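You operate a simulated robot arm through the tools that you are given. There is no shell and no other tool. Be economical: measure what you need, move in short steps, check, and stop when the job is done.

Carry out the task below with a simulated robot arm. There is one attempt and no reset: what you move stays moved.

Task
Grind the dal into the white bowl, then the tumbler's rice into the green one.
Fine: at the pantry's hand mill; turn till the mill cup is empty each time; change bowls under the spout in between; tumbler back; spill nothing.

It is judged by the outcome, as a careful person would: the job done as asked, and still so three seconds after it is handed in. It fails if anything else is knocked over, pushed out of place, dropped, spilled or broken.

Robot
A 6-joint arm with a two-finger parallel gripper, fixed in place. Base frame: the origin is at the foot of the arm, x ahead of it, y to its left, z up. Readings come in mm, degrees, newtons and seconds.
With the tool pointing down near the work surface it reaches from about 420 to 860 mm from the base axis. Its first joint turns from -115.0 to 115.0 degrees. Payload 4.2 kg.
The tool frame sits at the grasp point between the pads (the TCP): z along the fingers, y along the line on which they close. The tips reach 23 mm beyond it. Largest opening 94 mm; finger width 38, thickness 10; the body of the gripper, 54 by 96 mm, starts 39 mm behind the TCP.
Orientation is told as [roll, pitch, yaw] about the base's x, y, z axes, in that order, counted from this pose: with the fingers straight down and closing along the base's y, the tool's x points along the base's -x, its y along +y and its z along -z.

Tools
- The arm moves only by the tool send_rows. Its argument "steps" is text: rows parted by semicolons, each of 7 numbers parted by spaces: the turn, a rotation vector about the tool's x, y, z in degrees, then the shift along the tool's x, y, z in mm, then the finger opening in mm, from 0 to 94. In form: rx ry rz tx ty tz grip; .... A call has 1 to 8 rows; each row shifts and turns the commanded pose from where the row before left it, along the tool's axes as they then stand. Rows are played at 5 a second. More than 50 mm and 8.6 degrees between two rows, or a gripper value outside its range, and nothing of the call is played. Where a pose cannot be reached the arm comes as near as it can. A force on the tool above 50 N (or 10 N above the force at the start of the call, whichever is more), or a blocked arm, ends the call early, and 0.2 s more pass. The fingers move at their own pace (about 108 mm/s each) and stop on an object; they squeeze with about 30 N. The grip force told is the motor's: it shows also when the fingers shut on nothing. Time passes only in rows, and 0.2 s behind the last, so rows that do not move let the fingers close. The reply holds the time, the measured pose of the TCP, the force on the tool along the base axes, the opening and the grip force, in the units named above and with some noise.
- Cameras (640 x 400 px; columns grow to the right, rows downward): "scene" is fixed at [219.5, 650.3, 1629.2]; the picture's right is [-0.86, -0.52, 0.00], its down [-0.37, 0.61, -0.70] and it looks along [0.36, -0.60, -0.71] (base axes); focal length 326 px, centre (320, 200). "wrist" rides on the gripper at [-39, 0, -44] in the tool frame; the picture's right is [0.00, -1.00, 0.00], its down [0.97, 0.00, -0.24] and it looks along [0.24, 0.00, 0.97] (tool axes); focal length 218 px, centre (320, 200). There is no depth. A picture from a camera that has moved, and an enlarged one, comes with that camera's place and axes in the base frame and with its lens.
- capture(camera): a new picture of that camera. No time passes.
- raise_lower(by): slides the trunk up (or, below 0, down) by that many mm; the arm rides with it, the base frame stays. It gives what a move gives, with no picture.
- enlarge(camera, box): a new picture of the part [left, top, right, bottom] of that camera's present view, enlarged. No time passes.
- finish_job(): hands the job in; it is judged then, once.

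Go step by step. Nothing tells you positions but the pictures and the camera data: compare them with the known pose of the tool, close in by small moves and look again before you grip or let go. The budget is 120 turns and 76 pictures, counting those below and the enlarged ones. Unless the task says otherwise, let go and move clear before handing in, and close with one line.

The tools are called after "Emit:" as name(argument=value, ...) on one line, values as JSON. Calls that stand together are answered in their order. send_rows: Moves the arm, as the interface text tells. Its arguments: {"type":"object","properties":{"steps":{"type":"string"}},"required":["steps"]} The other tools are called the same way: raise_lower (by) slides the trunk up or down; capture (camera) takes a picture; enlarge (camera, box) takes an enlarged picture of a part of a camera's view; finish_job () hands the job in.

At the start:

```text
time: 0.0
ee_pos: [355.2, 357.1, 1329.2]
orientation: [0.0, 0.1, 0.0]
contact_force: [-0.1, 0.0, -0.4]
width: 93.9
grip_force: 0.1
trunk travel left (down, up): [-800.0, 190.0]
```

scene: 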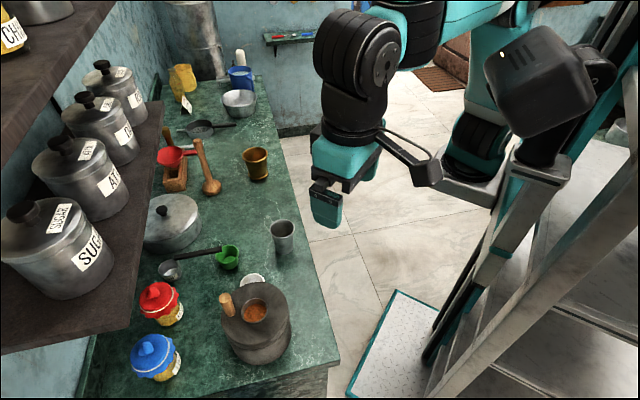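
wrist: 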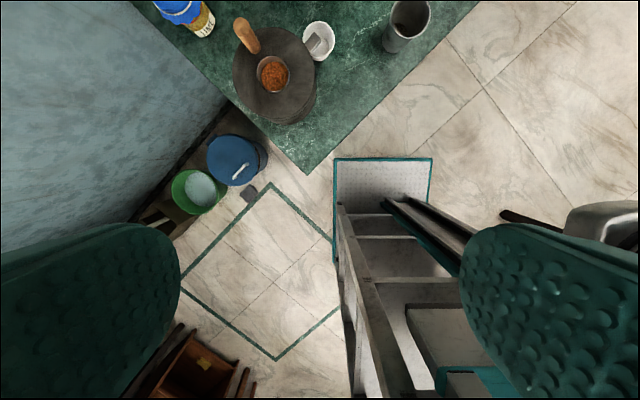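

I see the stone hand mill with orange dal in its cup, a white bowl by its spout, a green bowl and a steel tumbler nearby. I'll look closer first.

Emit:
enlarge(camera="scene", box=[130, 200, 350, 380])

Emit:
enlarge(camera="wrist", box=[140, 0, 480, 200])

```text
2.22 times, centred on (240, 290) of scene
camera zoom: at [219.5, 650.3, 1629.2], right [-0.86, -0.52, 0.0], down [-0.37, 0.61, -0.7], along [0.36, -0.6, -0.71], focal length 723 px, centre (498, 0)
```

zoom: 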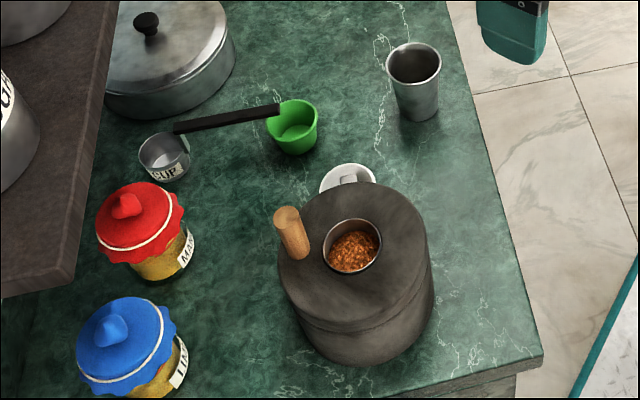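

```text
1.88 times, centred on (310, 100) of wrist
camera zoom: at [393.4, 355.1, 1371.3], right [0.0, -1.0, 0.0], down [-0.97, 0.0, 0.24], along [-0.24, 0.0, -0.97], focal length 411 px, centre (339, 388)
```

zoom: 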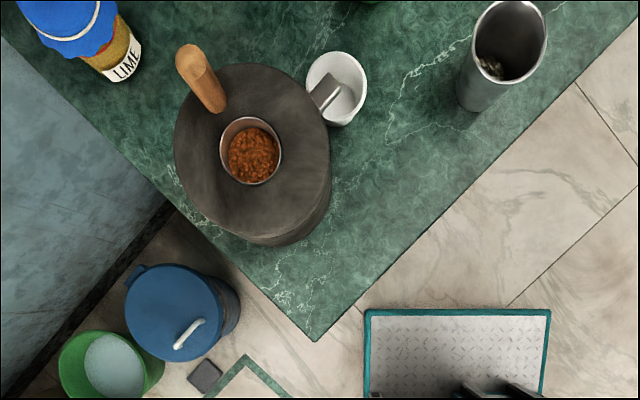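

The mill cup is at about (519, 440, 937), with its wooden peg at about (559, 470) and the peg top near z 1010. The white bowl is at about (603, 355), the green bowl (726, 323) and the tumbler (626, 188). I'll move over the mill and look again.

Emit:
send_rows(steps="0 0 0 -20 10 30 94;0 0 0 -20 10 30 94;0 0 0 -20 10 30 94;0 0 0 -20 10 30 94;0 0 0 -20 10 30 94;0 0 0 -20 10 30 94")

Emit:
capture(camera="wrist")

```text
time: 1.4
ee_pos: [474.0, 414.3, 1147.2]
orientation: [0.2, 0.0, 0.0]
contact_force: [-1.2, -0.3, 0.4]
width: 94.0
grip_force: 0.0
trunk travel left (down, up): [-800.0, 190.0]
```

```text
71 pictures are left
camera wrist: at [512.6, 413.4, 1190.0], right [0.0, -1.0, 0.0], down [-0.97, 0.0, 0.24], along [-0.24, 0.0, -0.97], focal length 218 px, centre (320, 200)
```

wrist: 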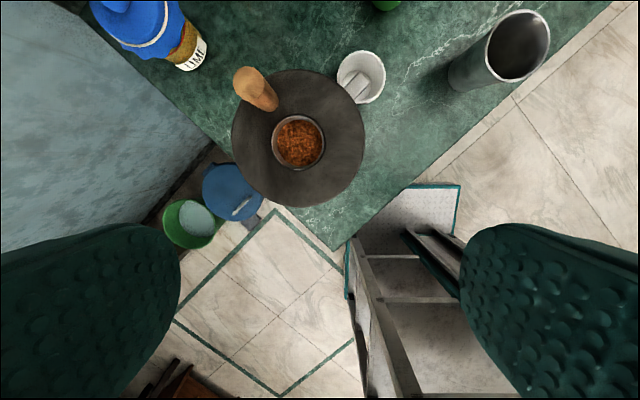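

The peg axis is at about (562, 470), roughly 55 mm from the mill axis at (517, 438). I'll move above the peg and check before closing in.

Emit:
send_rows(steps="0 0 0 -22 14 24 94;0 0 0 -22 14 24 94;0 0 0 -22 14 24 94;0 0 0 -22 14 24 60;0 0 0 0 0 0 60")

Emit:
capture(camera="wrist")

Emit:
enlarge(camera="scene", box=[130, 180, 350, 380])

```text
time: 2.6
ee_pos: [559.1, 468.6, 1051.7]
orientation: [-0.1, 0.0, 0.0]
contact_force: [0.1, -0.8, 0.4]
width: 59.8
grip_force: 0.1
trunk travel left (down, up): [-800.0, 190.0]
```

```text
70 pictures are left
camera wrist: at [597.8, 468.3, 1094.1], right [0.0, -1.0, 0.0], down [-0.97, 0.0, 0.24], along [-0.24, 0.0, -0.97], focal length 218 px, centre (320, 200)
```

wrist: 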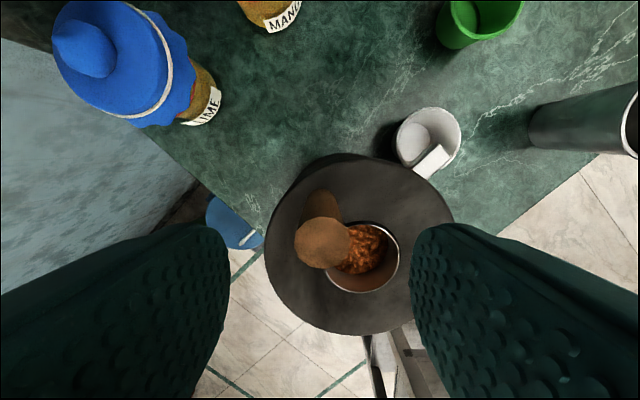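

```text
2.00 times, centred on (240, 280) of scene
camera zoom: at [219.5, 650.3, 1629.2], right [-0.86, -0.52, 0.0], down [-0.37, 0.61, -0.7], along [0.36, -0.6, -0.71], focal length 651 px, centre (480, 40)
```

zoom: 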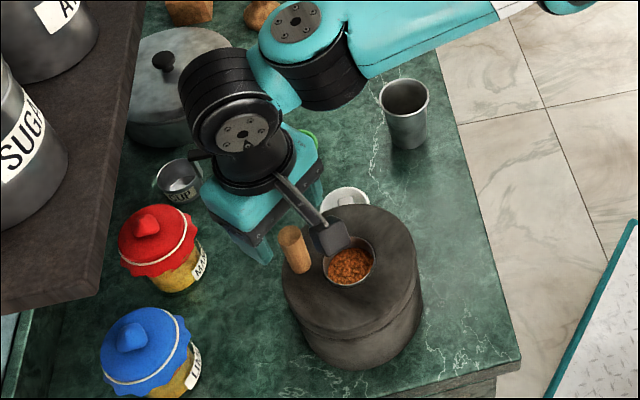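

Emit:
enlarge(camera="scene", box=[210, 180, 330, 260])

```text
5.00 times, centred on (270, 220) of scene
camera zoom: at [219.5, 650.3, 1629.2], right [-0.86, -0.52, 0.0], down [-0.37, 0.61, -0.7], along [0.36, -0.6, -0.71], focal length 1627 px, centre (570, 100)
```

zoom: 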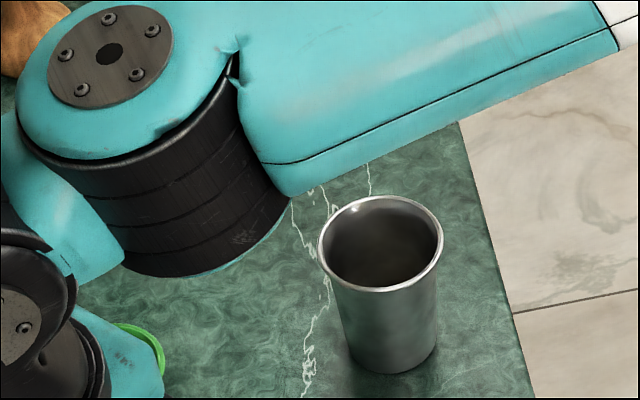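

The peg sits right under the tool, at about (558, 468) with its top near z 1006. I'll descend around it and close.

Emit:
send_rows(steps="0 0 0 1 0 22 60;0 0 0 0 0 22 60;0 0 0 0 0 21 60;0 0 0 0 0 0 10;0 0 0 0 0 0 10;0 0 0 0 0 0 10")

Emit:
capture(camera="wrist")

Emit:
enlarge(camera="scene", box=[190, 220, 330, 380])

```text
time: 4.0
ee_pos: [560.1, 469.0, 987.5]
orientation: [0.0, 0.1, 0.0]
contact_force: [-1.1, -3.4, -3.1]
width: 24.7
grip_force: 45.2
trunk travel left (down, up): [-800.0, 190.0]
```

```text
67 pictures are left
camera wrist: at [599.5, 467.7, 1030.4], right [0.0, -1.0, 0.0], down [-0.97, 0.0, 0.24], along [-0.24, 0.0, -0.97], focal length 218 px, centre (320, 200)
```

wrist: 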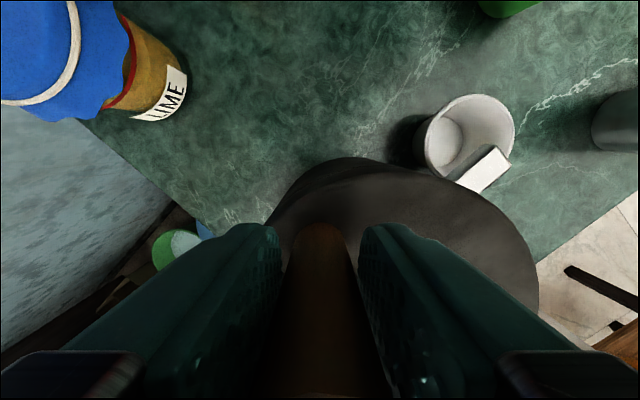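

```text
2.50 times, centred on (260, 300) of scene
camera zoom: at [219.5, 650.3, 1629.2], right [-0.86, -0.52, 0.0], down [-0.37, 0.61, -0.7], along [0.36, -0.6, -0.71], focal length 814 px, centre (470, -50)
```

zoom: 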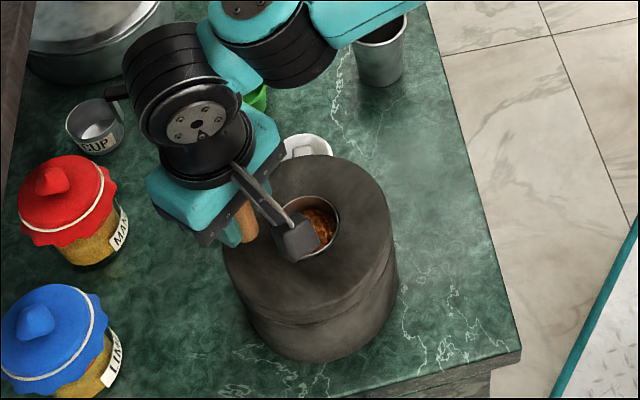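

The peg is gripped (24.7 mm across). I'll try a short arc anticlockwise about (516, 437) and read the forces.

Emit:
send_rows(steps="0 0 0 9.7 9.8 0 10;0 0 0 12 7.4 0 10;0 0 0 0 0 0 10")

```text
time: 4.8
ee_pos: [538.5, 485.6, 988.0]
orientation: [0.1, 0.0, 0.1]
contact_force: [2.4, -12.9, 4.5]
width: 25.0
grip_force: 44.6
trunk travel left (down, up): [-800.0, 190.0]
```

Emit:
send_rows(steps="0 0 0 13.6 3 0 10;0 0 0 14 0 0 10;0 0 0 0 0 0 10")

Emit:
capture(camera="wrist")

Emit:
enlarge(camera="scene", box=[190, 220, 330, 380])

```text
time: 5.6
ee_pos: [512.4, 490.7, 988.5]
orientation: [0.0, 0.0, 0.1]
contact_force: [6.2, -6.1, -3.7]
width: 24.8
grip_force: 44.0
trunk travel left (down, up): [-800.0, 190.0]
```

```text
65 pictures are left
camera wrist: at [550.6, 489.5, 1030.5], right [0.0, -1.0, 0.0], down [-0.97, 0.0, 0.24], along [-0.24, 0.0, -0.97], focal length 218 px, centre (320, 200)
```

wrist: 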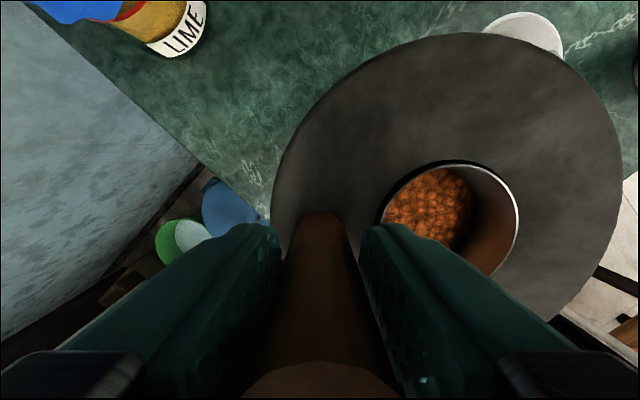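

```text
2.50 times, centred on (260, 300) of scene
camera zoom: at [219.5, 650.3, 1629.2], right [-0.86, -0.52, 0.0], down [-0.37, 0.61, -0.7], along [0.36, -0.6, -0.71], focal length 814 px, centre (470, -50)
```

zoom: 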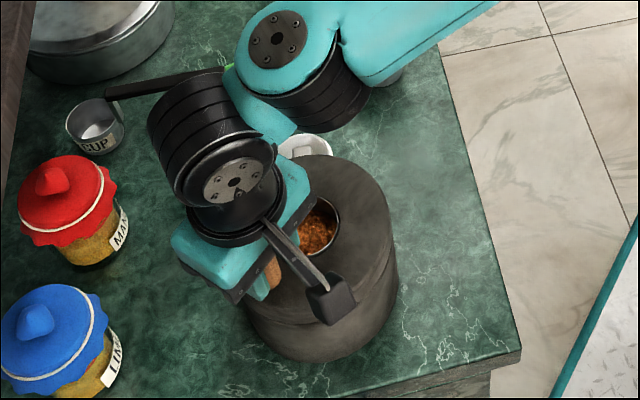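

The stone turns and forces stay low. I refine the centre to (518, 435) with a radius of 54.5 and continue.

Emit:
send_rows(steps="0 0 0 21.6 -8 0 10;0 0 0 16.9 -15.2 0 10;0 0 0 9.2 -20.7 0 10;0 0 0 0 -22.6 0 10;0 0 0 0 0 0 10")

```text
time: 6.8
ee_pos: [467.0, 425.4, 989.3]
orientation: [0.1, -0.2, -0.3]
contact_force: [4.0, 4.0, 7.3]
width: 24.8
grip_force: 44.7
trunk travel left (down, up): [-800.0, 190.0]
```

Fitting the measured points gives centre (518, 438) and radius 52.3. I continue round with larger steps.

Emit:
send_rows(steps="0 0 0 -13.4 -23.7 0 10;0 0 0 -23.2 -14 0 10;0 0 0 -27.1 -0.4 0 10;0 0 0 -23.6 13.1 0 10;0 0 0 -14 23.2 0 10;0 0 0 -0.4 27.1 0 10;0 0 0 13.1 23.6 0 10;0 0 0 0 0 0 10")

Emit:
enlarge(camera="scene", box=[190, 220, 330, 380])

Emit:
capture(camera="wrist")

```text
time: 8.6
ee_pos: [550.6, 475.8, 986.6]
orientation: [0.0, 0.2, 0.3]
contact_force: [-11.6, -3.9, 8.8]
width: 25.0
grip_force: 44.9
trunk travel left (down, up): [-800.0, 190.0]
```

```text
2.50 times, centred on (260, 300) of scene
camera zoom: at [219.5, 650.3, 1629.2], right [-0.86, -0.52, 0.0], down [-0.37, 0.61, -0.7], along [0.36, -0.6, -0.71], focal length 814 px, centre (470, -50)
```

zoom: 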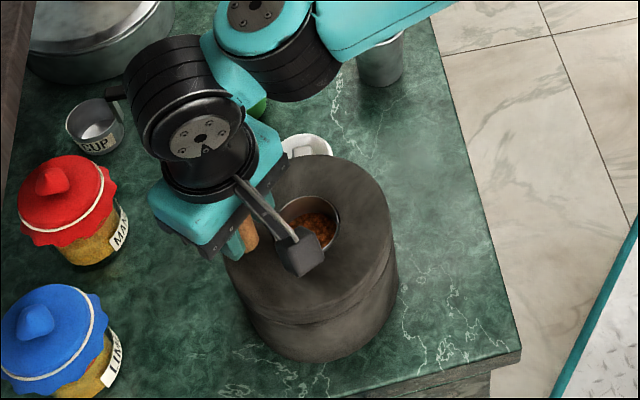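

```text
62 pictures are left
camera wrist: at [590.2, 474.9, 1030.1], right [0.01, -1.0, 0.0], down [-0.97, 0.0, 0.24], along [-0.24, 0.0, -0.97], focal length 218 px, centre (320, 200)
```

wrist: 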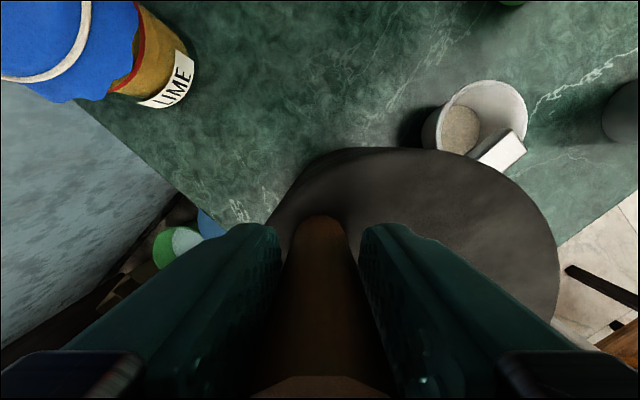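

One turn has dropped the dal level and meal is arriving in the white bowl. I'll keep turning.

Emit:
send_rows(steps="0 0 0 28 14.3 0 10;0 0 0 31.5 -7.3 0 10;0 0 0 21.2 -24.4 0 10;0 0 0 2.9 -32.2 0 10;0 0 0 -16.7 -27.7 0 10;0 0 0 -29.7 -12.6 0 10;0 0 0 -31.5 7.3 0 10;0 0 0 -21.2 24.4 0 10")

```text
time: 10.4
ee_pos: [572.7, 415.1, 987.9]
orientation: [0.2, -0.3, -0.6]
contact_force: [23.6, -13.5, 2.0]
width: 24.7
grip_force: 45.3
trunk travel left (down, up): [-800.0, 190.0]
```

Emit:
send_rows(steps="0 0 0 0 0 0 10;0 0 0 0 0 0 10")

Emit:
capture(camera="wrist")

```text
time: 11.0
ee_pos: [572.7, 415.8, 987.9]
orientation: [0.0, -0.1, -0.4]
contact_force: [29.1, -12.7, -0.7]
width: 25.2
grip_force: 45.5
trunk travel left (down, up): [-800.0, 190.0]
```

```text
61 pictures are left
camera wrist: at [610.3, 414.3, 1030.7], right [-0.01, -1.0, 0.0], down [-0.97, 0.01, 0.24], along [-0.24, 0.0, -0.97], focal length 218 px, centre (320, 200)
```

wrist: 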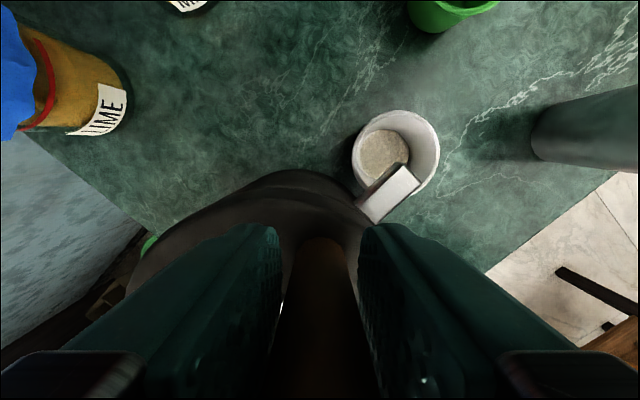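

The peg has slid a few mm in the pads. I'll make a small correction to see which way the force goes.

Emit:
send_rows(steps="0 0 0 4 0 0 10;0 0 0 0 0 0 10;0 0 0 0 0 0 10")

```text
time: 11.8
ee_pos: [569.2, 413.5, 989.2]
orientation: [0.1, 0.0, -0.4]
contact_force: [30.8, -16.7, 3.2]
width: 24.9
grip_force: 45.0
trunk travel left (down, up): [-800.0, 190.0]
```

Emit:
send_rows(steps="0 0 0 2 0 0 24;0 0 0 0 0 0 24;0 0 0 0 0 0 24")

```text
time: 12.6
ee_pos: [564.0, 416.3, 988.5]
orientation: [0.0, 0.0, 0.0]
contact_force: [-0.1, 1.3, 0.5]
width: 25.0
grip_force: 23.2
trunk travel left (down, up): [-800.0, 190.0]
```

A gentler grip (command 24) relaxes the strain. I'll continue with that.

Emit:
send_rows(steps="0 0 0 -5 31.6 0 24;0 0 0 15.5 28.1 0 24;0 0 0 29.2 13.6 0 24;0 0 0 31.5 -6.1 0 24;0 0 0 21.9 -23.5 0 24;0 0 0 3.9 -31.9 0 24;0 0 0 -15.5 -28.1 0 24;0 0 0 -29.2 -13.6 0 24")

Emit:
capture(camera="wrist")

Emit:
enlarge(camera="scene", box=[190, 220, 330, 380])

```text
time: 13.8
ee_pos: [470.5, 466.4, 991.9]
orientation: [0.9, -0.1, 1.0]
contact_force: [-4.1, 5.0, 1.3]
width: 27.9
grip_force: 4.8
trunk travel left (down, up): [-800.0, 190.0]
stopped in row 6: the force on the tool passed its limit (the readings are from after the stop); the commanded pose is now the measured one
```

```text
60 pictures are left
camera wrist: at [508.4, 465.4, 1033.8], right [0.02, -1.0, -0.02], down [-0.97, -0.02, 0.24], along [-0.24, 0.01, -0.97], focal length 218 px, centre (320, 200)
```

wrist: 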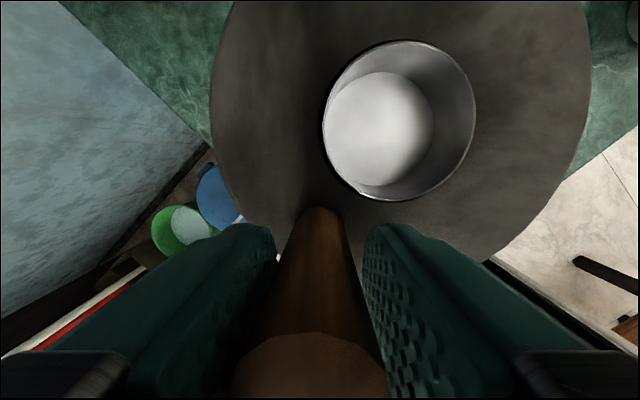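

```text
2.50 times, centred on (260, 300) of scene
camera zoom: at [219.5, 650.3, 1629.2], right [-0.86, -0.52, 0.0], down [-0.37, 0.61, -0.7], along [0.36, -0.6, -0.71], focal length 814 px, centre (470, -50)
```

zoom: 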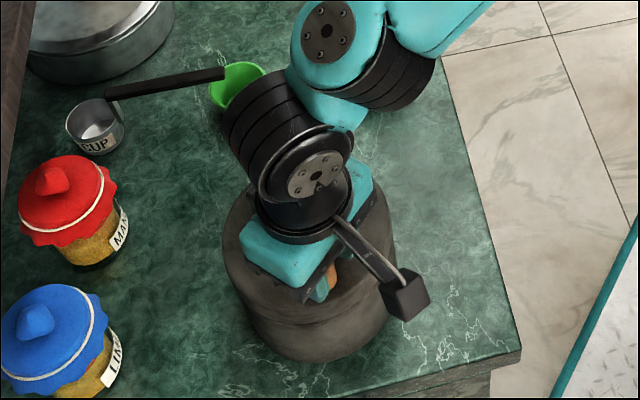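

The mill cup is clean steel now, so the dal is done. I'll release the peg, rise, and look at the white bowl.

Emit:
send_rows(steps="0 0 0 0 0 0 60;0 0 0 0 0 0 60;0 0 0 0 0 -30 60;0 0 0 0 0 -40 60;0 0 0 -20 -20 -40 60;0 0 0 -20 -20 -20 60;0 0 0 -20 -20 0 60")

Emit:
capture(camera="wrist")

```text
time: 15.4
ee_pos: [531.2, 404.7, 1118.3]
orientation: [0.8, 0.0, 1.2]
contact_force: [-0.1, 0.3, 0.4]
width: 60.0
grip_force: 0.0
trunk travel left (down, up): [-800.0, 190.0]
```

```text
58 pictures are left
camera wrist: at [569.2, 404.4, 1161.5], right [0.02, -1.0, -0.01], down [-0.97, -0.02, 0.24], along [-0.24, 0.01, -0.97], focal length 218 px, centre (320, 200)
```

wrist: 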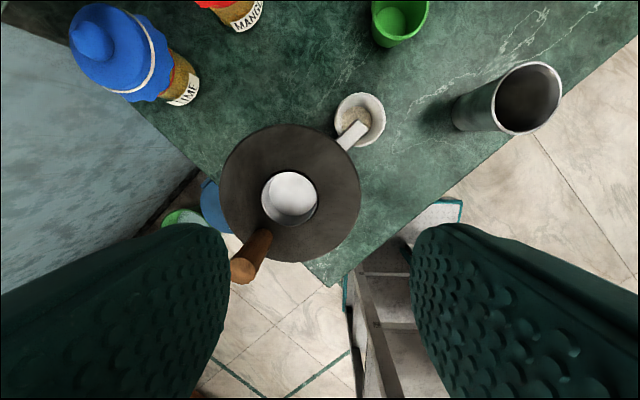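

The cup is confirmed empty, and the white bowl holds the meal. There is a bracket box on the tool's +x side, so I want that side facing away from the mill when I take the bowl; I'll yaw the tool positively.

Emit:
send_rows(steps="0 0 -8.5 0 0 0 60;0 0 -8.5 0 0 0 60;0 0 -8.5 0 0 0 60;0 0 -8.5 0 0 0 60;0 0 -8.5 0 0 0 60;0 0 -8.5 0 0 0 60;0 0 -8.5 0 0 0 60;0 0 -8.5 0 0 0 60")

Emit:
send_rows(steps="0 0 -8.5 0 0 0 60;0 0 -8.5 0 0 0 60;0 0 -8.5 0 0 0 60;0 0 -8.5 0 0 0 60;0 0 -8.5 0 0 0 60;0 0 -8.5 0 0 0 60;0 0 -8.5 0 0 0 60;0 0 -6 0 0 0 60")

```text
time: 17.2
ee_pos: [529.3, 405.8, 1118.1]
orientation: [0.3, -0.8, 69.3]
contact_force: [0.2, -0.5, -0.5]
width: 60.1
grip_force: 0.1
trunk travel left (down, up): [-800.0, 190.0]
```

```text
time: 19.0
ee_pos: [530.2, 405.4, 1120.3]
orientation: [-0.5, -0.6, 134.8]
contact_force: [0.8, 0.1, 0.2]
width: 60.1
grip_force: 0.0
trunk travel left (down, up): [-800.0, 190.0]
```

Yaw 135° is reachable. I'll move over the white bowl and look.

Emit:
send_rows(steps="0 0 0 22 -4 25 94;0 0 0 22 -4 25 94;0 0 0 22 -4 25 94;0 0 0 22 -4 25 94;0 0 0 0 0 0 94")

Emit:
capture(camera="wrist")

Emit:
enlarge(camera="scene", box=[170, 220, 330, 320])

```text
time: 20.2
ee_pos: [605.0, 355.3, 1017.6]
orientation: [-0.6, -0.6, 134.6]
contact_force: [0.7, -0.5, 0.5]
width: 94.0
grip_force: 0.1
trunk travel left (down, up): [-800.0, 190.0]
```

```text
57 pictures are left
camera wrist: at [576.9, 381.3, 1060.2], right [0.71, 0.7, 0.01], down [0.68, -0.69, 0.23], along [0.17, -0.16, -0.97], focal length 218 px, centre (320, 200)
```

wrist: 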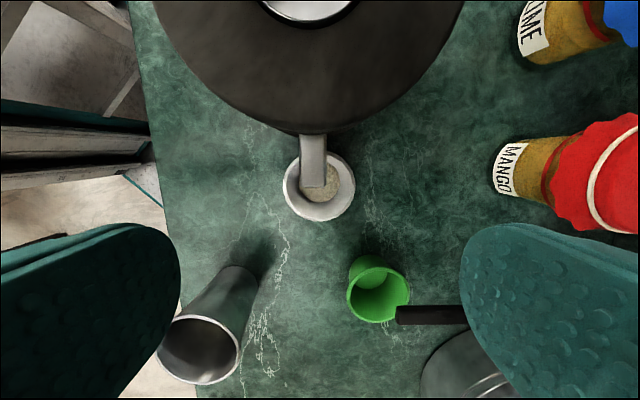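

```text
4.00 times, centred on (250, 270) of scene
camera zoom: at [219.5, 650.3, 1629.2], right [-0.86, -0.52, 0.0], down [-0.37, 0.61, -0.7], along [0.36, -0.6, -0.71], focal length 1302 px, centre (600, -80)
```

zoom: 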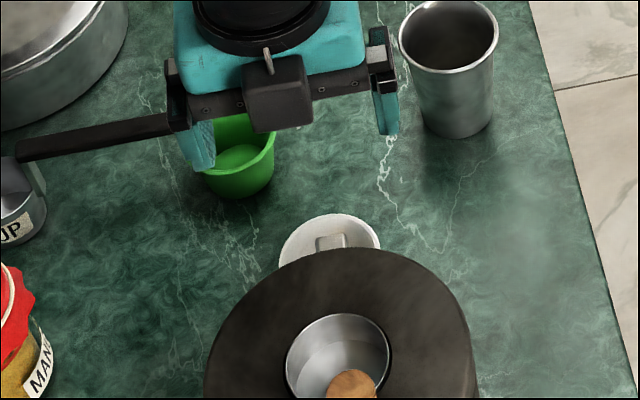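

There is a camera box on the mill side of the gripper, so I'll tilt the fingers about 30° toward the mill to lift that box clear of the stone, and then descend part way. The white bowl is at about (603, 357) with its rim near z 865; the spout tip is near z 893, just short of the bowl's centre.

Emit:
send_rows(steps="0 -7.5 0 0 0 0 94;0 -7.5 0 0 0 0 94;0 -7.5 0 0 0 0 94;0 -7.5 0 0 0 0 94;0 0 0 0 0 0 94;0 0 0 22.5 0 39 94;0 0 0 16 0 27 94;0 0 0 0 0 0 94")

Emit:
capture(camera="wrist")

Emit:
enlarge(camera="scene", box=[170, 220, 330, 320])

```text
time: 22.0
ee_pos: [602.6, 358.8, 945.8]
orientation: [-0.6, -30.7, 134.9]
contact_force: [-0.1, 0.6, -0.1]
width: 94.0
grip_force: 0.0
trunk travel left (down, up): [-800.0, 190.0]
```

```text
55 pictures are left
camera wrist: at [594.0, 365.6, 1000.5], right [0.71, 0.7, 0.01], down [0.67, -0.68, -0.29], along [-0.2, 0.21, -0.96], focal length 218 px, centre (320, 200)
```

wrist: 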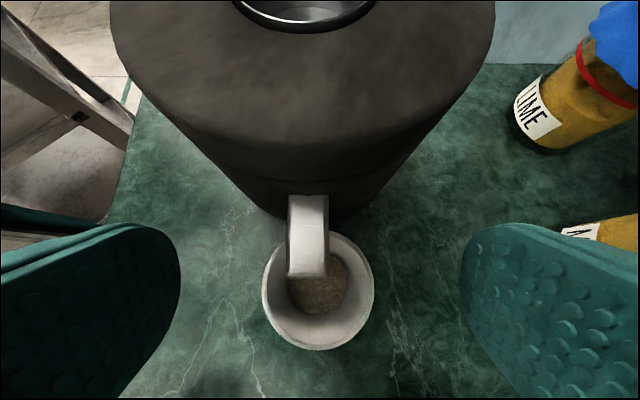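

```text
4.00 times, centred on (250, 270) of scene
camera zoom: at [219.5, 650.3, 1629.2], right [-0.86, -0.52, 0.0], down [-0.37, 0.61, -0.7], along [0.36, -0.6, -0.71], focal length 1302 px, centre (600, -80)
```

zoom: 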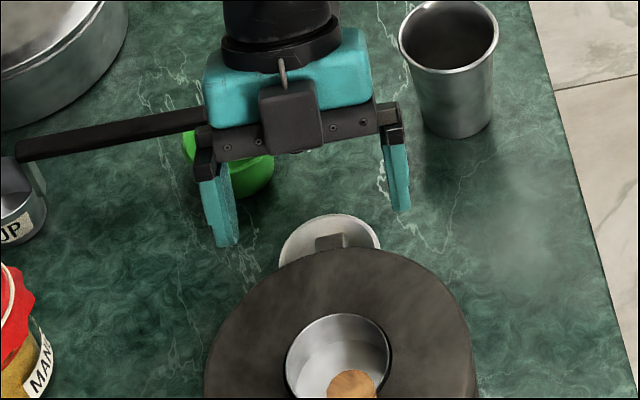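

Alignment looks good: the fingers straddle the bowl, with the spout between. I'll descend to grasp height without closing yet.

Emit:
send_rows(steps="0 0 0 15.1 0.3 22.8 94;0 0 0 15.1 0.3 22.8 94;0 0 0 15.1 0.4 22.8 94;0 0 0 0 0 0 94")

Emit:
capture(camera="wrist")

Emit:
enlarge(camera="scene", box=[170, 220, 330, 320])

```text
time: 23.0
ee_pos: [606.3, 355.4, 861.0]
orientation: [-0.7, -30.6, 134.9]
contact_force: [0.4, 0.1, 0.5]
width: 94.1
grip_force: 0.0
trunk travel left (down, up): [-800.0, 190.0]
```

```text
53 pictures are left
camera wrist: at [596.6, 361.7, 917.4], right [0.71, 0.7, 0.01], down [0.67, -0.68, -0.29], along [-0.2, 0.21, -0.96], focal length 218 px, centre (320, 200)
```

wrist: 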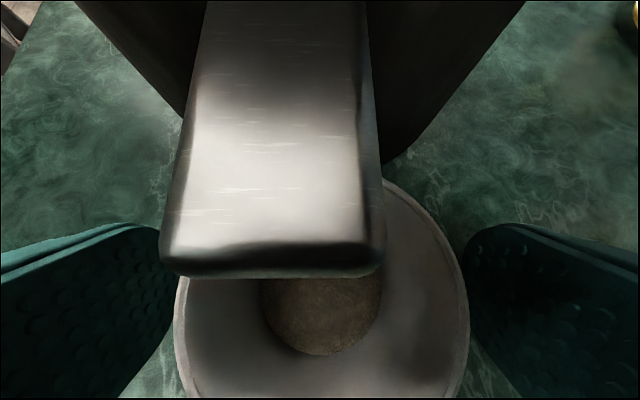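

```text
4.00 times, centred on (250, 270) of scene
camera zoom: at [219.5, 650.3, 1629.2], right [-0.86, -0.52, 0.0], down [-0.37, 0.61, -0.7], along [0.36, -0.6, -0.71], focal length 1302 px, centre (600, -80)
```

zoom: 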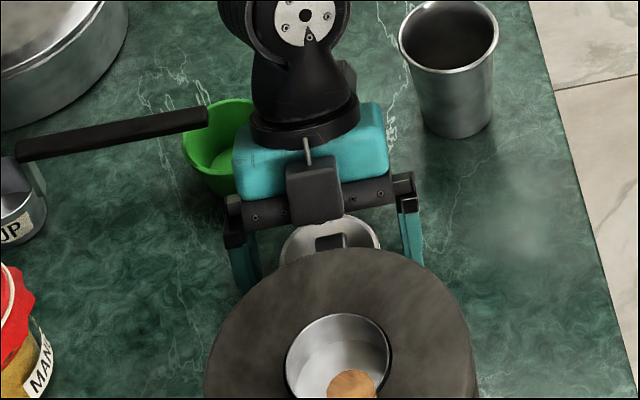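

Clear of the spout and centred. I'll close on the bowl.

Emit:
send_rows(steps="0 0 0 0 0 0 80;0 0 0 0 0 0 70;0 0 0 0 0 0 62;0 0 0 0 0 0 60;0 0 0 0 0 0 60")

```text
time: 24.2
ee_pos: [605.0, 354.7, 861.0]
orientation: [-0.5, -30.5, 134.9]
contact_force: [0.7, 0.0, -0.1]
width: 61.0
grip_force: 10.8
trunk travel left (down, up): [-800.0, 190.0]
```

Grip is holding at 61 mm. I'll squeeze a little more, lift 3 mm, and draw the bowl straight out from under the spout.

Emit:
send_rows(steps="0 0 0 0 0 0 57;0 0 0 0 0 0 57;0 0 0 -1.5 0 -2.6 57;0 0 0 13 0 -7.5 57;0 0 0 13 0 -7.5 57;0 0 0 13 0 -7.5 57;0 0 0 13 0 -7.5 57;0 0 0 0 0 0 57")

Emit:
capture(camera="wrist")

Emit:
enlarge(camera="scene", box=[170, 200, 330, 300])

```text
time: 26.0
ee_pos: [650.1, 310.0, 862.2]
orientation: [-0.6, -30.6, 134.9]
contact_force: [0.0, -0.2, -0.5]
width: 60.0
grip_force: 29.3
trunk travel left (down, up): [-800.0, 190.0]
```

```text
51 pictures are left
camera wrist: at [641.1, 316.6, 918.7], right [0.71, 0.7, 0.01], down [0.67, -0.68, -0.29], along [-0.2, 0.21, -0.96], focal length 218 px, centre (320, 200)
```

wrist: 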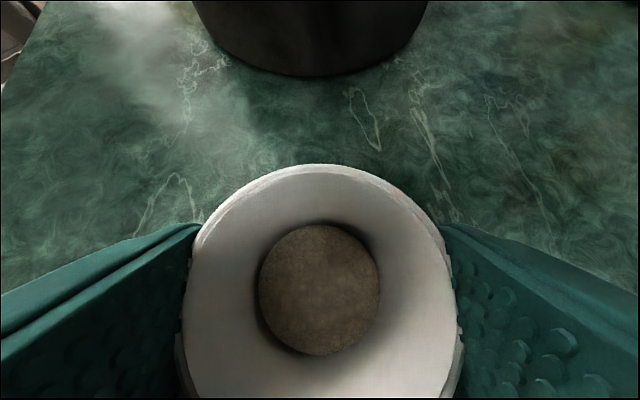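

```text
4.00 times, centred on (250, 250) of scene
camera zoom: at [219.5, 650.3, 1629.2], right [-0.86, -0.52, 0.0], down [-0.37, 0.61, -0.7], along [0.36, -0.6, -0.71], focal length 1302 px, centre (600, 0)
```

zoom: 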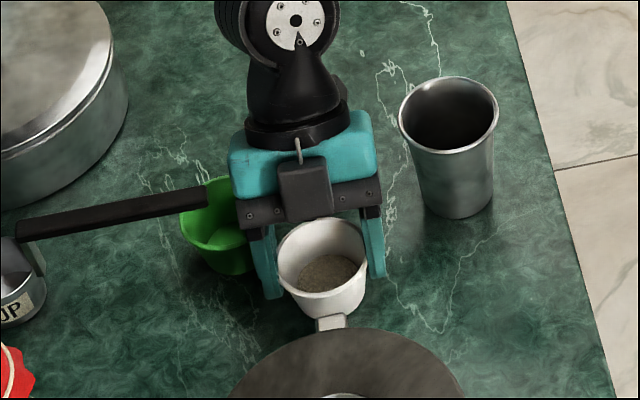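

The bowl came out cleanly with its meal. I'll lift it and carry it to free counter on the robot side, at about (525, 277).

Emit:
send_rows(steps="0 0 0 -12.5 0 -21.7 57;0 0 0 -12.5 0 -21.7 57;0 0 0 -12.5 0 -21.7 57;0 0 0 -14 28 8 57;0 0 0 -14 28 8 57;0 0 0 -14 28 8.2 57;0 0 0 -14.3 27.7 8.3 57;0 0 0 0 0 0 57")

Emit:
capture(camera="scene")

```text
time: 27.8
ee_pos: [523.2, 278.1, 936.4]
orientation: [-0.7, -30.6, 135.0]
contact_force: [0.0, -0.3, -0.4]
width: 59.6
grip_force: 30.1
trunk travel left (down, up): [-800.0, 190.0]
```

```text
49 pictures are left
```

scene: 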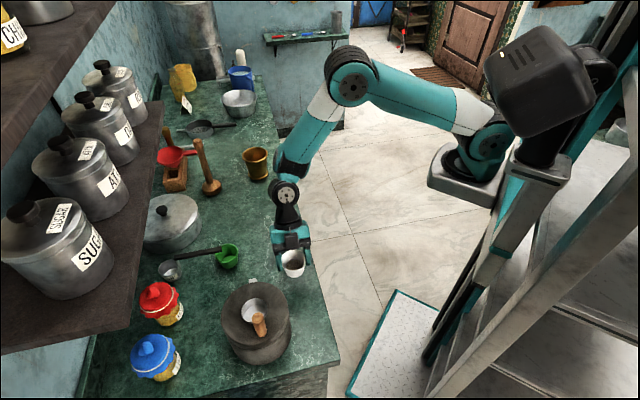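

The spot is clear and about 58 mm inside the edge. I'll lower the bowl.

Emit:
send_rows(steps="0 0 0 12 0 20.8 57;0 0 0 12 0 20.8 57;0 0 0 11.5 0 19.9 57;0 0 0 1 0 1.7 57;0 0 0 0 0 0 57")

```text
time: 28.4
ee_pos: [523.4, 279.6, 904.1]
orientation: [-1.2, -30.5, 135.2]
contact_force: [-3.9, -3.9, 30.7]
width: 60.1
grip_force: 29.7
trunk travel left (down, up): [-800.0, 190.0]
stopped in row 2: the force on the tool passed its limit (the readings are from after the stop); the commanded pose is now the measured one
```

Something touched early, at z 904. I'll look before doing anything else.

Emit:
capture(camera="wrist")

Emit:
enlarge(camera="scene", box=[220, 200, 380, 300])

```text
48 pictures are left
camera wrist: at [514.1, 285.6, 960.9], right [0.71, 0.7, 0.02], down [0.67, -0.68, -0.29], along [-0.19, 0.22, -0.96], focal length 218 px, centre (320, 200)
```

wrist: 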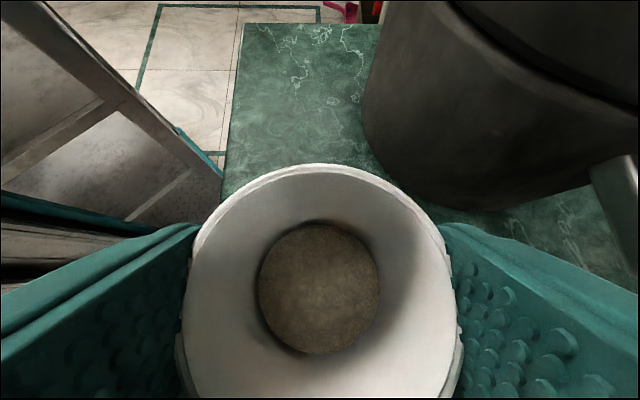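

```text
4.00 times, centred on (300, 250) of scene
camera zoom: at [219.5, 650.3, 1629.2], right [-0.86, -0.52, 0.0], down [-0.37, 0.61, -0.7], along [0.36, -0.6, -0.71], focal length 1302 px, centre (400, 0)
```

zoom: 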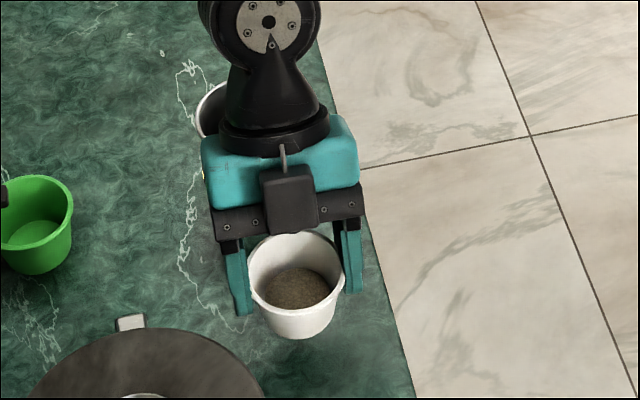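

Emit:
send_rows(steps="0 0 0 -5 0 -8.7 57;0 0 0 -15 0 -26 57;0 0 0 0 0 0 57")

Emit:
capture(camera="scene")

Emit:
enlarge(camera="scene", box=[220, 180, 380, 280])

```text
time: 29.2
ee_pos: [521.9, 276.9, 940.2]
orientation: [-0.9, -30.6, 134.8]
contact_force: [-0.2, 0.6, -0.2]
width: 59.9
grip_force: 29.7
trunk travel left (down, up): [-800.0, 190.0]
```

```text
46 pictures are left
```

scene: 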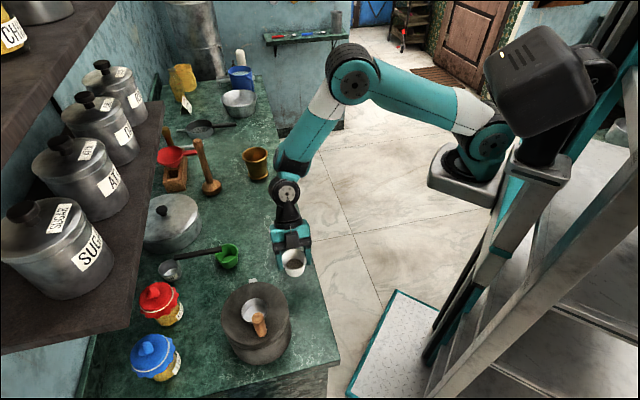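

```text
4.00 times, centred on (300, 230) of scene
camera zoom: at [219.5, 650.3, 1629.2], right [-0.86, -0.52, 0.0], down [-0.37, 0.61, -0.7], along [0.36, -0.6, -0.71], focal length 1302 px, centre (400, 80)
```

zoom: 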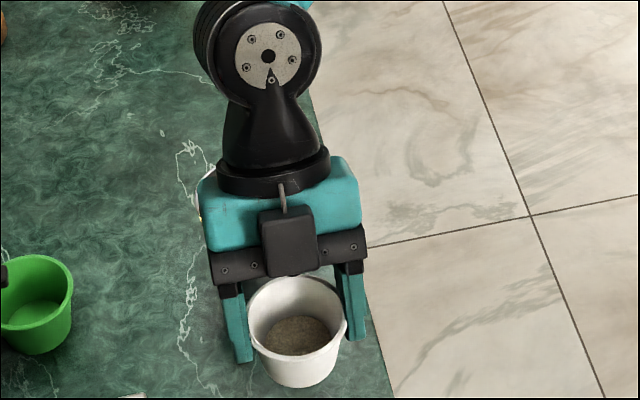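

I'll back away along the path I came to get a view of the tumbler.

Emit:
send_rows(steps="0 0 0 0 -30 0 57;0 0 0 5 -30 -9 57;0 0 0 5 -30 -9 57;0 0 0 0 0 0 57")

Emit:
enlarge(camera="scene", box=[200, 180, 360, 280])

```text
time: 30.2
ee_pos: [599.3, 325.9, 955.8]
orientation: [-0.9, -30.7, 134.9]
contact_force: [0.1, -0.4, 0.0]
width: 59.8
grip_force: 29.7
trunk travel left (down, up): [-800.0, 190.0]
```

```text
4.00 times, centred on (280, 230) of scene
camera zoom: at [219.5, 650.3, 1629.2], right [-0.86, -0.52, 0.0], down [-0.37, 0.61, -0.7], along [0.36, -0.6, -0.71], focal length 1302 px, centre (480, 80)
```

zoom: 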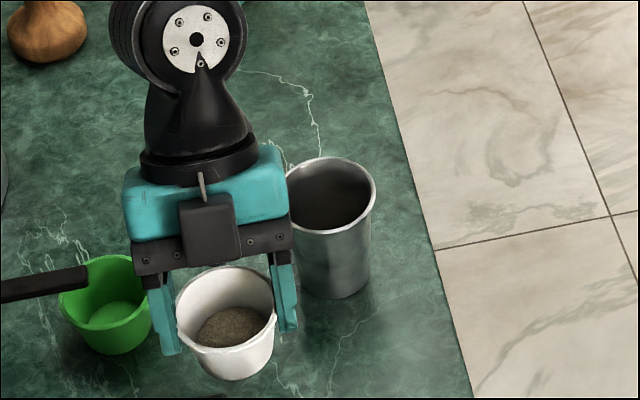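

The tumbler is upright and exactly where it was, so nothing was disturbed. I'll avoid that spot and instead place the white bowl beyond the tumbler and green bowl, at about (740, 195), carrying it high.

Emit:
send_rows(steps="0 0 0 -12 0 -21 57;0 0 0 33 -1.4 -19 57;0 0 0 33 -1.4 -19 57;0 0 0 33 -1.4 -19 57;0 0 0 33 -1.4 -19 57;0 0 0 34 -1.4 -20 57;0 0 0 0 0 0 57")

Emit:
capture(camera="scene")

Emit:
capture(camera="wrist")

```text
time: 31.8
ee_pos: [725.2, 208.5, 976.4]
orientation: [-0.8, -30.5, 134.9]
contact_force: [0.1, 0.2, 0.0]
width: 59.5
grip_force: 30.0
out of reach, approached as far as the arm can: row 6
trunk travel left (down, up): [-800.0, 190.0]
```

```text
43 pictures are left
```

scene: 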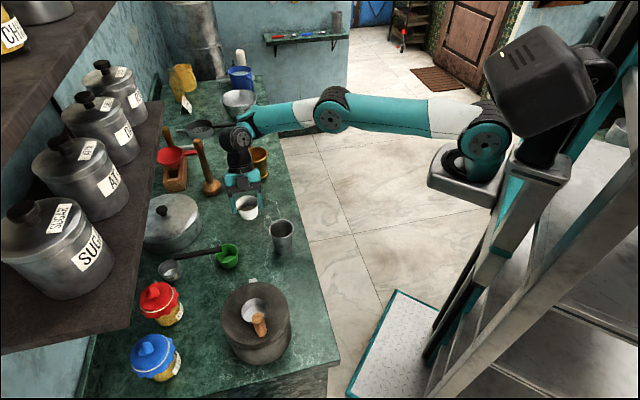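

```text
42 pictures are left
camera wrist: at [715.2, 215.5, 1031.5], right [0.71, 0.7, 0.01], down [0.67, -0.68, -0.29], along [-0.19, 0.21, -0.96], focal length 218 px, centre (320, 200)
```

wrist: 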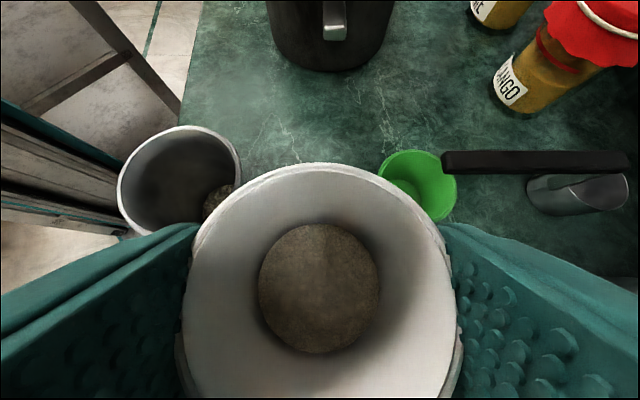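

The rice is visible in the tumbler. The bowl now hangs over free counter at about (725, 208), and the arm is near its reach, so I'll lower it with the trunk.

Emit:
raise_lower(by=-60)

Emit:
raise_lower(by=-40)

Emit:
enlarge(camera="scene", box=[180, 150, 340, 250])

```text
time: 32.8
ee_pos: [725.9, 208.5, 914.8]
orientation: [-0.7, -30.6, 134.9]
contact_force: [0.8, 0.0, -0.1]
width: 59.5
grip_force: 30.2
trunk travel left (down, up): [-740.0, 250.0]
```

```text
time: 33.7
ee_pos: [723.9, 209.2, 875.3]
orientation: [-0.8, -30.5, 135.0]
contact_force: [0.7, -0.3, -0.2]
width: 59.8
grip_force: 30.1
trunk travel left (down, up): [-700.0, 290.0]
```

```text
4.00 times, centred on (260, 200) of scene
camera zoom: at [219.5, 650.3, 1629.2], right [-0.86, -0.52, 0.0], down [-0.37, 0.61, -0.7], along [0.36, -0.6, -0.71], focal length 1302 px, centre (560, 200)
```

zoom: 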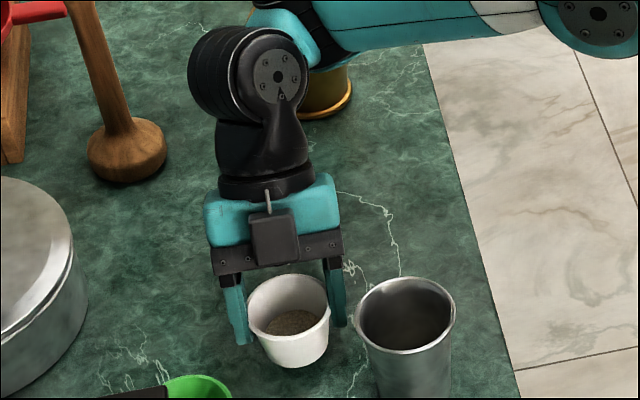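

Emit:
raise_lower(by=-10)

Emit:
raise_lower(by=-3)

```text
time: 34.2
ee_pos: [723.7, 209.6, 866.5]
orientation: [-0.8, -30.5, 135.1]
contact_force: [-0.7, -0.1, -0.4]
width: 59.7
grip_force: 30.2
trunk travel left (down, up): [-690.0, 300.0]
```

```text
time: 34.8
ee_pos: [724.8, 209.4, 863.0]
orientation: [-0.8, -30.6, 135.0]
contact_force: [-0.5, 0.3, -0.2]
width: 59.6
grip_force: 29.8
trunk travel left (down, up): [-687.0, 303.0]
```

Emit:
raise_lower(by=-2)

```text
time: 35.3
ee_pos: [724.4, 209.3, 861.9]
orientation: [-0.9, -30.5, 134.9]
contact_force: [-1.2, -0.6, 6.1]
width: 59.7
grip_force: 29.4
trunk travel left (down, up): [-685.0, 305.0]
```

Contact felt with the counter (6 N). I'll open gently and rise.

Emit:
send_rows(steps="0 0 0 0 0 0 64;0 0 0 0 0 0 70;0 0 0 0 0 0 76;0 0 0 0 0 0 76")

Emit:
raise_lower(by=90)

Emit:
capture(camera="wrist")

```text
time: 36.3
ee_pos: [724.1, 208.4, 861.0]
orientation: [-0.8, -30.5, 135.1]
contact_force: [0.4, 0.2, 0.3]
width: 76.1
grip_force: 0.1
trunk travel left (down, up): [-685.0, 305.0]
```

```text
time: 37.5
ee_pos: [723.5, 208.0, 951.1]
orientation: [-0.8, -30.6, 134.8]
contact_force: [-0.1, 0.6, 0.6]
width: 76.0
grip_force: 0.0
trunk travel left (down, up): [-775.0, 215.0]
```

```text
40 pictures are left
camera wrist: at [715.2, 215.8, 1006.6], right [0.71, 0.7, 0.01], down [0.67, -0.68, -0.29], along [-0.19, 0.21, -0.96], focal length 218 px, centre (320, 200)
```

wrist: 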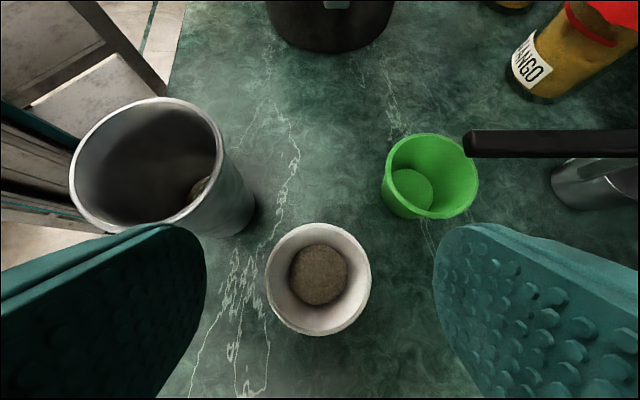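

The white bowl stands safely at about (724, 209). The measuring cup's handle hangs over the green bowl (tip about (731, 330, 889)), so I'll take the green bowl with a steep tilt from the robot's side at about azimuth 14°, under and behind that handle. First I raise and swing the tool round.

Emit:
raise_lower(by=60)

Emit:
send_rows(steps="4 0 6.93 0 0 0 76;4 0 6.93 0 0 0 76;4 0 6.93 0 0 0 76;4 0 6.93 0 0 0 76;4 0 6.93 0 0 0 76;4 0 6.93 0 0 0 76;4 0 6.93 0 0 0 76;4 0 6.93 0 0 0 76")

Emit:
send_rows(steps="4 0 6.93 0 0 0 94;4 0 6.93 0 0 0 94;4 0 6.93 0 0 0 94;4 0 6.93 0 0 0 94;4 0 6.93 0 0 0 94;4 0 6.93 0 0 0 94;4 0 6.93 0 0 0 94;0 0 0 0 0 0 94")

```text
time: 38.5
ee_pos: [724.0, 209.0, 1010.9]
orientation: [-0.8, -30.5, 134.9]
contact_force: [0.5, 0.3, 0.2]
width: 76.0
grip_force: 0.1
trunk travel left (down, up): [-835.0, 155.0]
```

```text
time: 40.3
ee_pos: [824.4, 131.0, 1193.9]
orientation: [2.2, -30.0, 70.2]
contact_force: [0.5, 0.1, 0.4]
width: 76.1
grip_force: 0.0
out of reach, approached as far as the arm can: row 2, 3, 4, 5, 6, 7, 8
trunk travel left (down, up): [-835.0, 155.0]
```

```text
time: 42.1
ee_pos: [815.5, 57.7, 1384.5]
orientation: [1.1, -29.5, 13.9]
contact_force: [0.5, -1.1, 0.0]
width: 94.1
grip_force: 0.0
out of reach, approached as far as the arm can: row 1, 2, 3, 4, 5, 6, 7
trunk travel left (down, up): [-835.0, 155.0]
```

The arm strayed upward while some rows were out of reach. I'll look before continuing.

Emit:
capture(camera="scene")

Emit:
send_rows(steps="0 0 0 0 0 0 94")

```text
39 pictures are left
```

scene: 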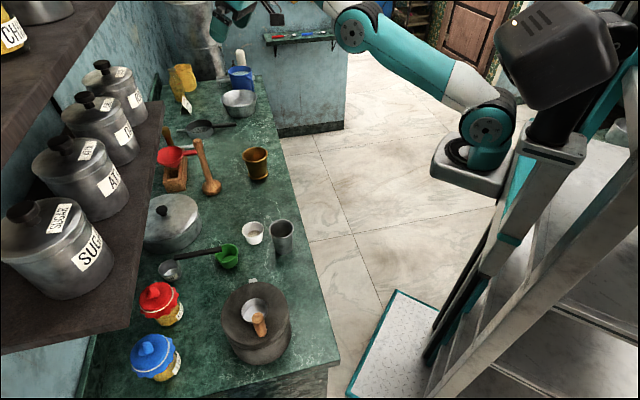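

```text
time: 42.5
ee_pos: [815.7, 58.2, 1383.6]
orientation: [1.1, -29.6, 14.0]
contact_force: [0.5, 0.0, 0.8]
width: 94.1
grip_force: 0.1
trunk travel left (down, up): [-835.0, 155.0]
```

Nothing was disturbed; the arm is just high and to the side. I'll bring it back toward a point above and behind the green bowl.

Emit:
send_rows(steps="0 0 0 26.4 27.7 23.3 94;0 0 0 26.4 27.7 23.3 94;0 0 0 26.4 27.7 23.3 94;0 0 0 26.4 27.7 23.3 94;0 0 0 26.4 27.7 23.3 94;0 0 0 26.4 27.7 23.3 94")

Emit:
capture(camera="scene")

```text
time: 43.9
ee_pos: [743.9, 208.9, 1384.3]
orientation: [0.7, -28.9, 14.1]
contact_force: [0.0, -0.3, 0.1]
width: 94.1
grip_force: 0.0
out of reach, approached as far as the arm can: row 1, 2, 3, 4, 5, 6
trunk travel left (down, up): [-835.0, 155.0]
```

```text
38 pictures are left
```

scene: 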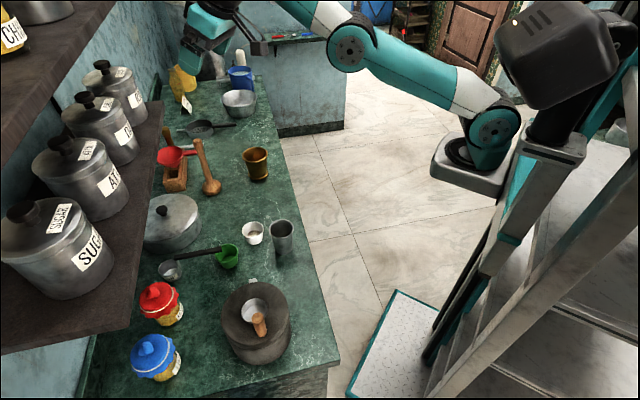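

The arm is still clamped by its reach. I'll bring the tool upright and pull in toward the base to recover a comfortable posture.

Emit:
send_rows(steps="0 7.5 0 20 0 0 94;0 7.5 0 20 0 0 94;0 7.5 0 20 0 0 94;0 6.5 0 20 0 0 94;0 0 0 30 0 0 94;0 0 0 30 0 0 94;0 0 0 30 0 0 94;0 0 0 0 0 0 94")

```text
time: 45.7
ee_pos: [601.5, 184.5, 1383.1]
orientation: [0.7, -1.2, 14.4]
contact_force: [0.2, -0.7, 0.0]
width: 93.8
grip_force: 0.0
out of reach, approached as far as the arm can: row 1, 6, 7
trunk travel left (down, up): [-835.0, 155.0]
```

Emit:
send_rows(steps="0 0 0 0 0 40 94;0 0 0 0 0 40 94;0 0 0 0 0 40 94;0 0 0 0 0 0 94")

Emit:
capture(camera="scene")

```text
time: 46.7
ee_pos: [652.8, 221.6, 1318.0]
orientation: [0.8, -1.1, 14.6]
contact_force: [-0.4, 0.1, 0.3]
width: 94.3
grip_force: 0.0
out of reach, approached as far as the arm can: row 1, 2, 3
trunk travel left (down, up): [-835.0, 155.0]
```

```text
37 pictures are left
```

scene: 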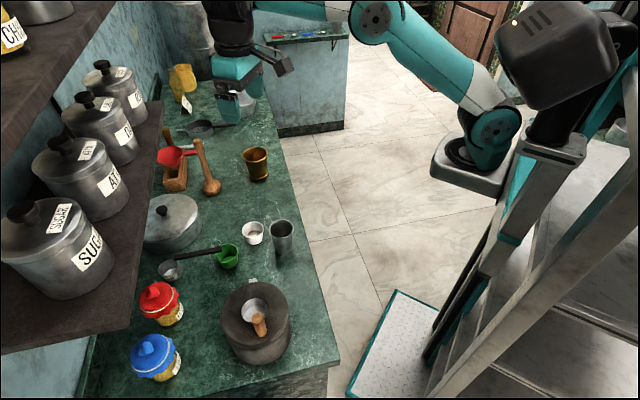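

Emit:
send_rows(steps="0 0 0 0 30 0 94;0 0 0 10 30 0 94;0 0 0 10 30 0 94;0 0 0 10 30 0 94;0 0 0 10 10 20 94;0 0 0 10 10 20 94;0 0 0 10 10 20 94;0 0 0 0 0 0 94")

```text
time: 48.5
ee_pos: [562.1, 359.0, 1260.9]
orientation: [0.7, -1.4, 14.6]
contact_force: [-0.2, 1.1, 0.1]
width: 93.8
grip_force: 0.0
out of reach, approached as far as the arm can: row 7
trunk travel left (down, up): [-835.0, 155.0]
```

Emit:
send_rows(steps="0 0 0 20 0 25 94;0 0 0 20 0 25 94;0 0 0 0 0 30 94;0 0 0 0 0 30 94;0 0 0 0 0 30 94;0 0 0 0 0 0 94")

Emit:
capture(camera="scene")

```text
time: 49.9
ee_pos: [559.4, 403.9, 1141.6]
orientation: [0.8, -1.4, 14.4]
contact_force: [0.3, -0.2, 0.2]
width: 94.4
grip_force: 0.0
out of reach, approached as far as the arm can: row 1, 2, 3, 4
trunk travel left (down, up): [-835.0, 155.0]
```

```text
36 pictures are left
```

scene: 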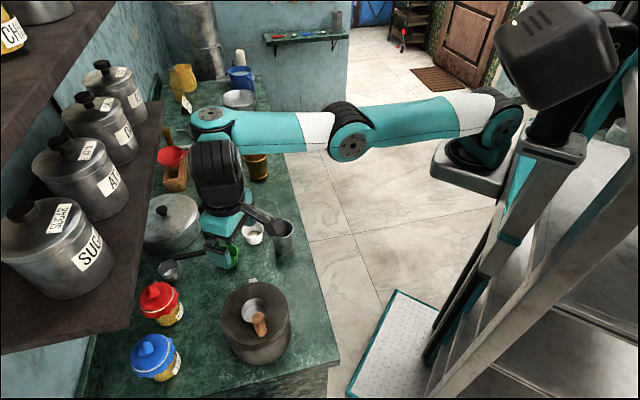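

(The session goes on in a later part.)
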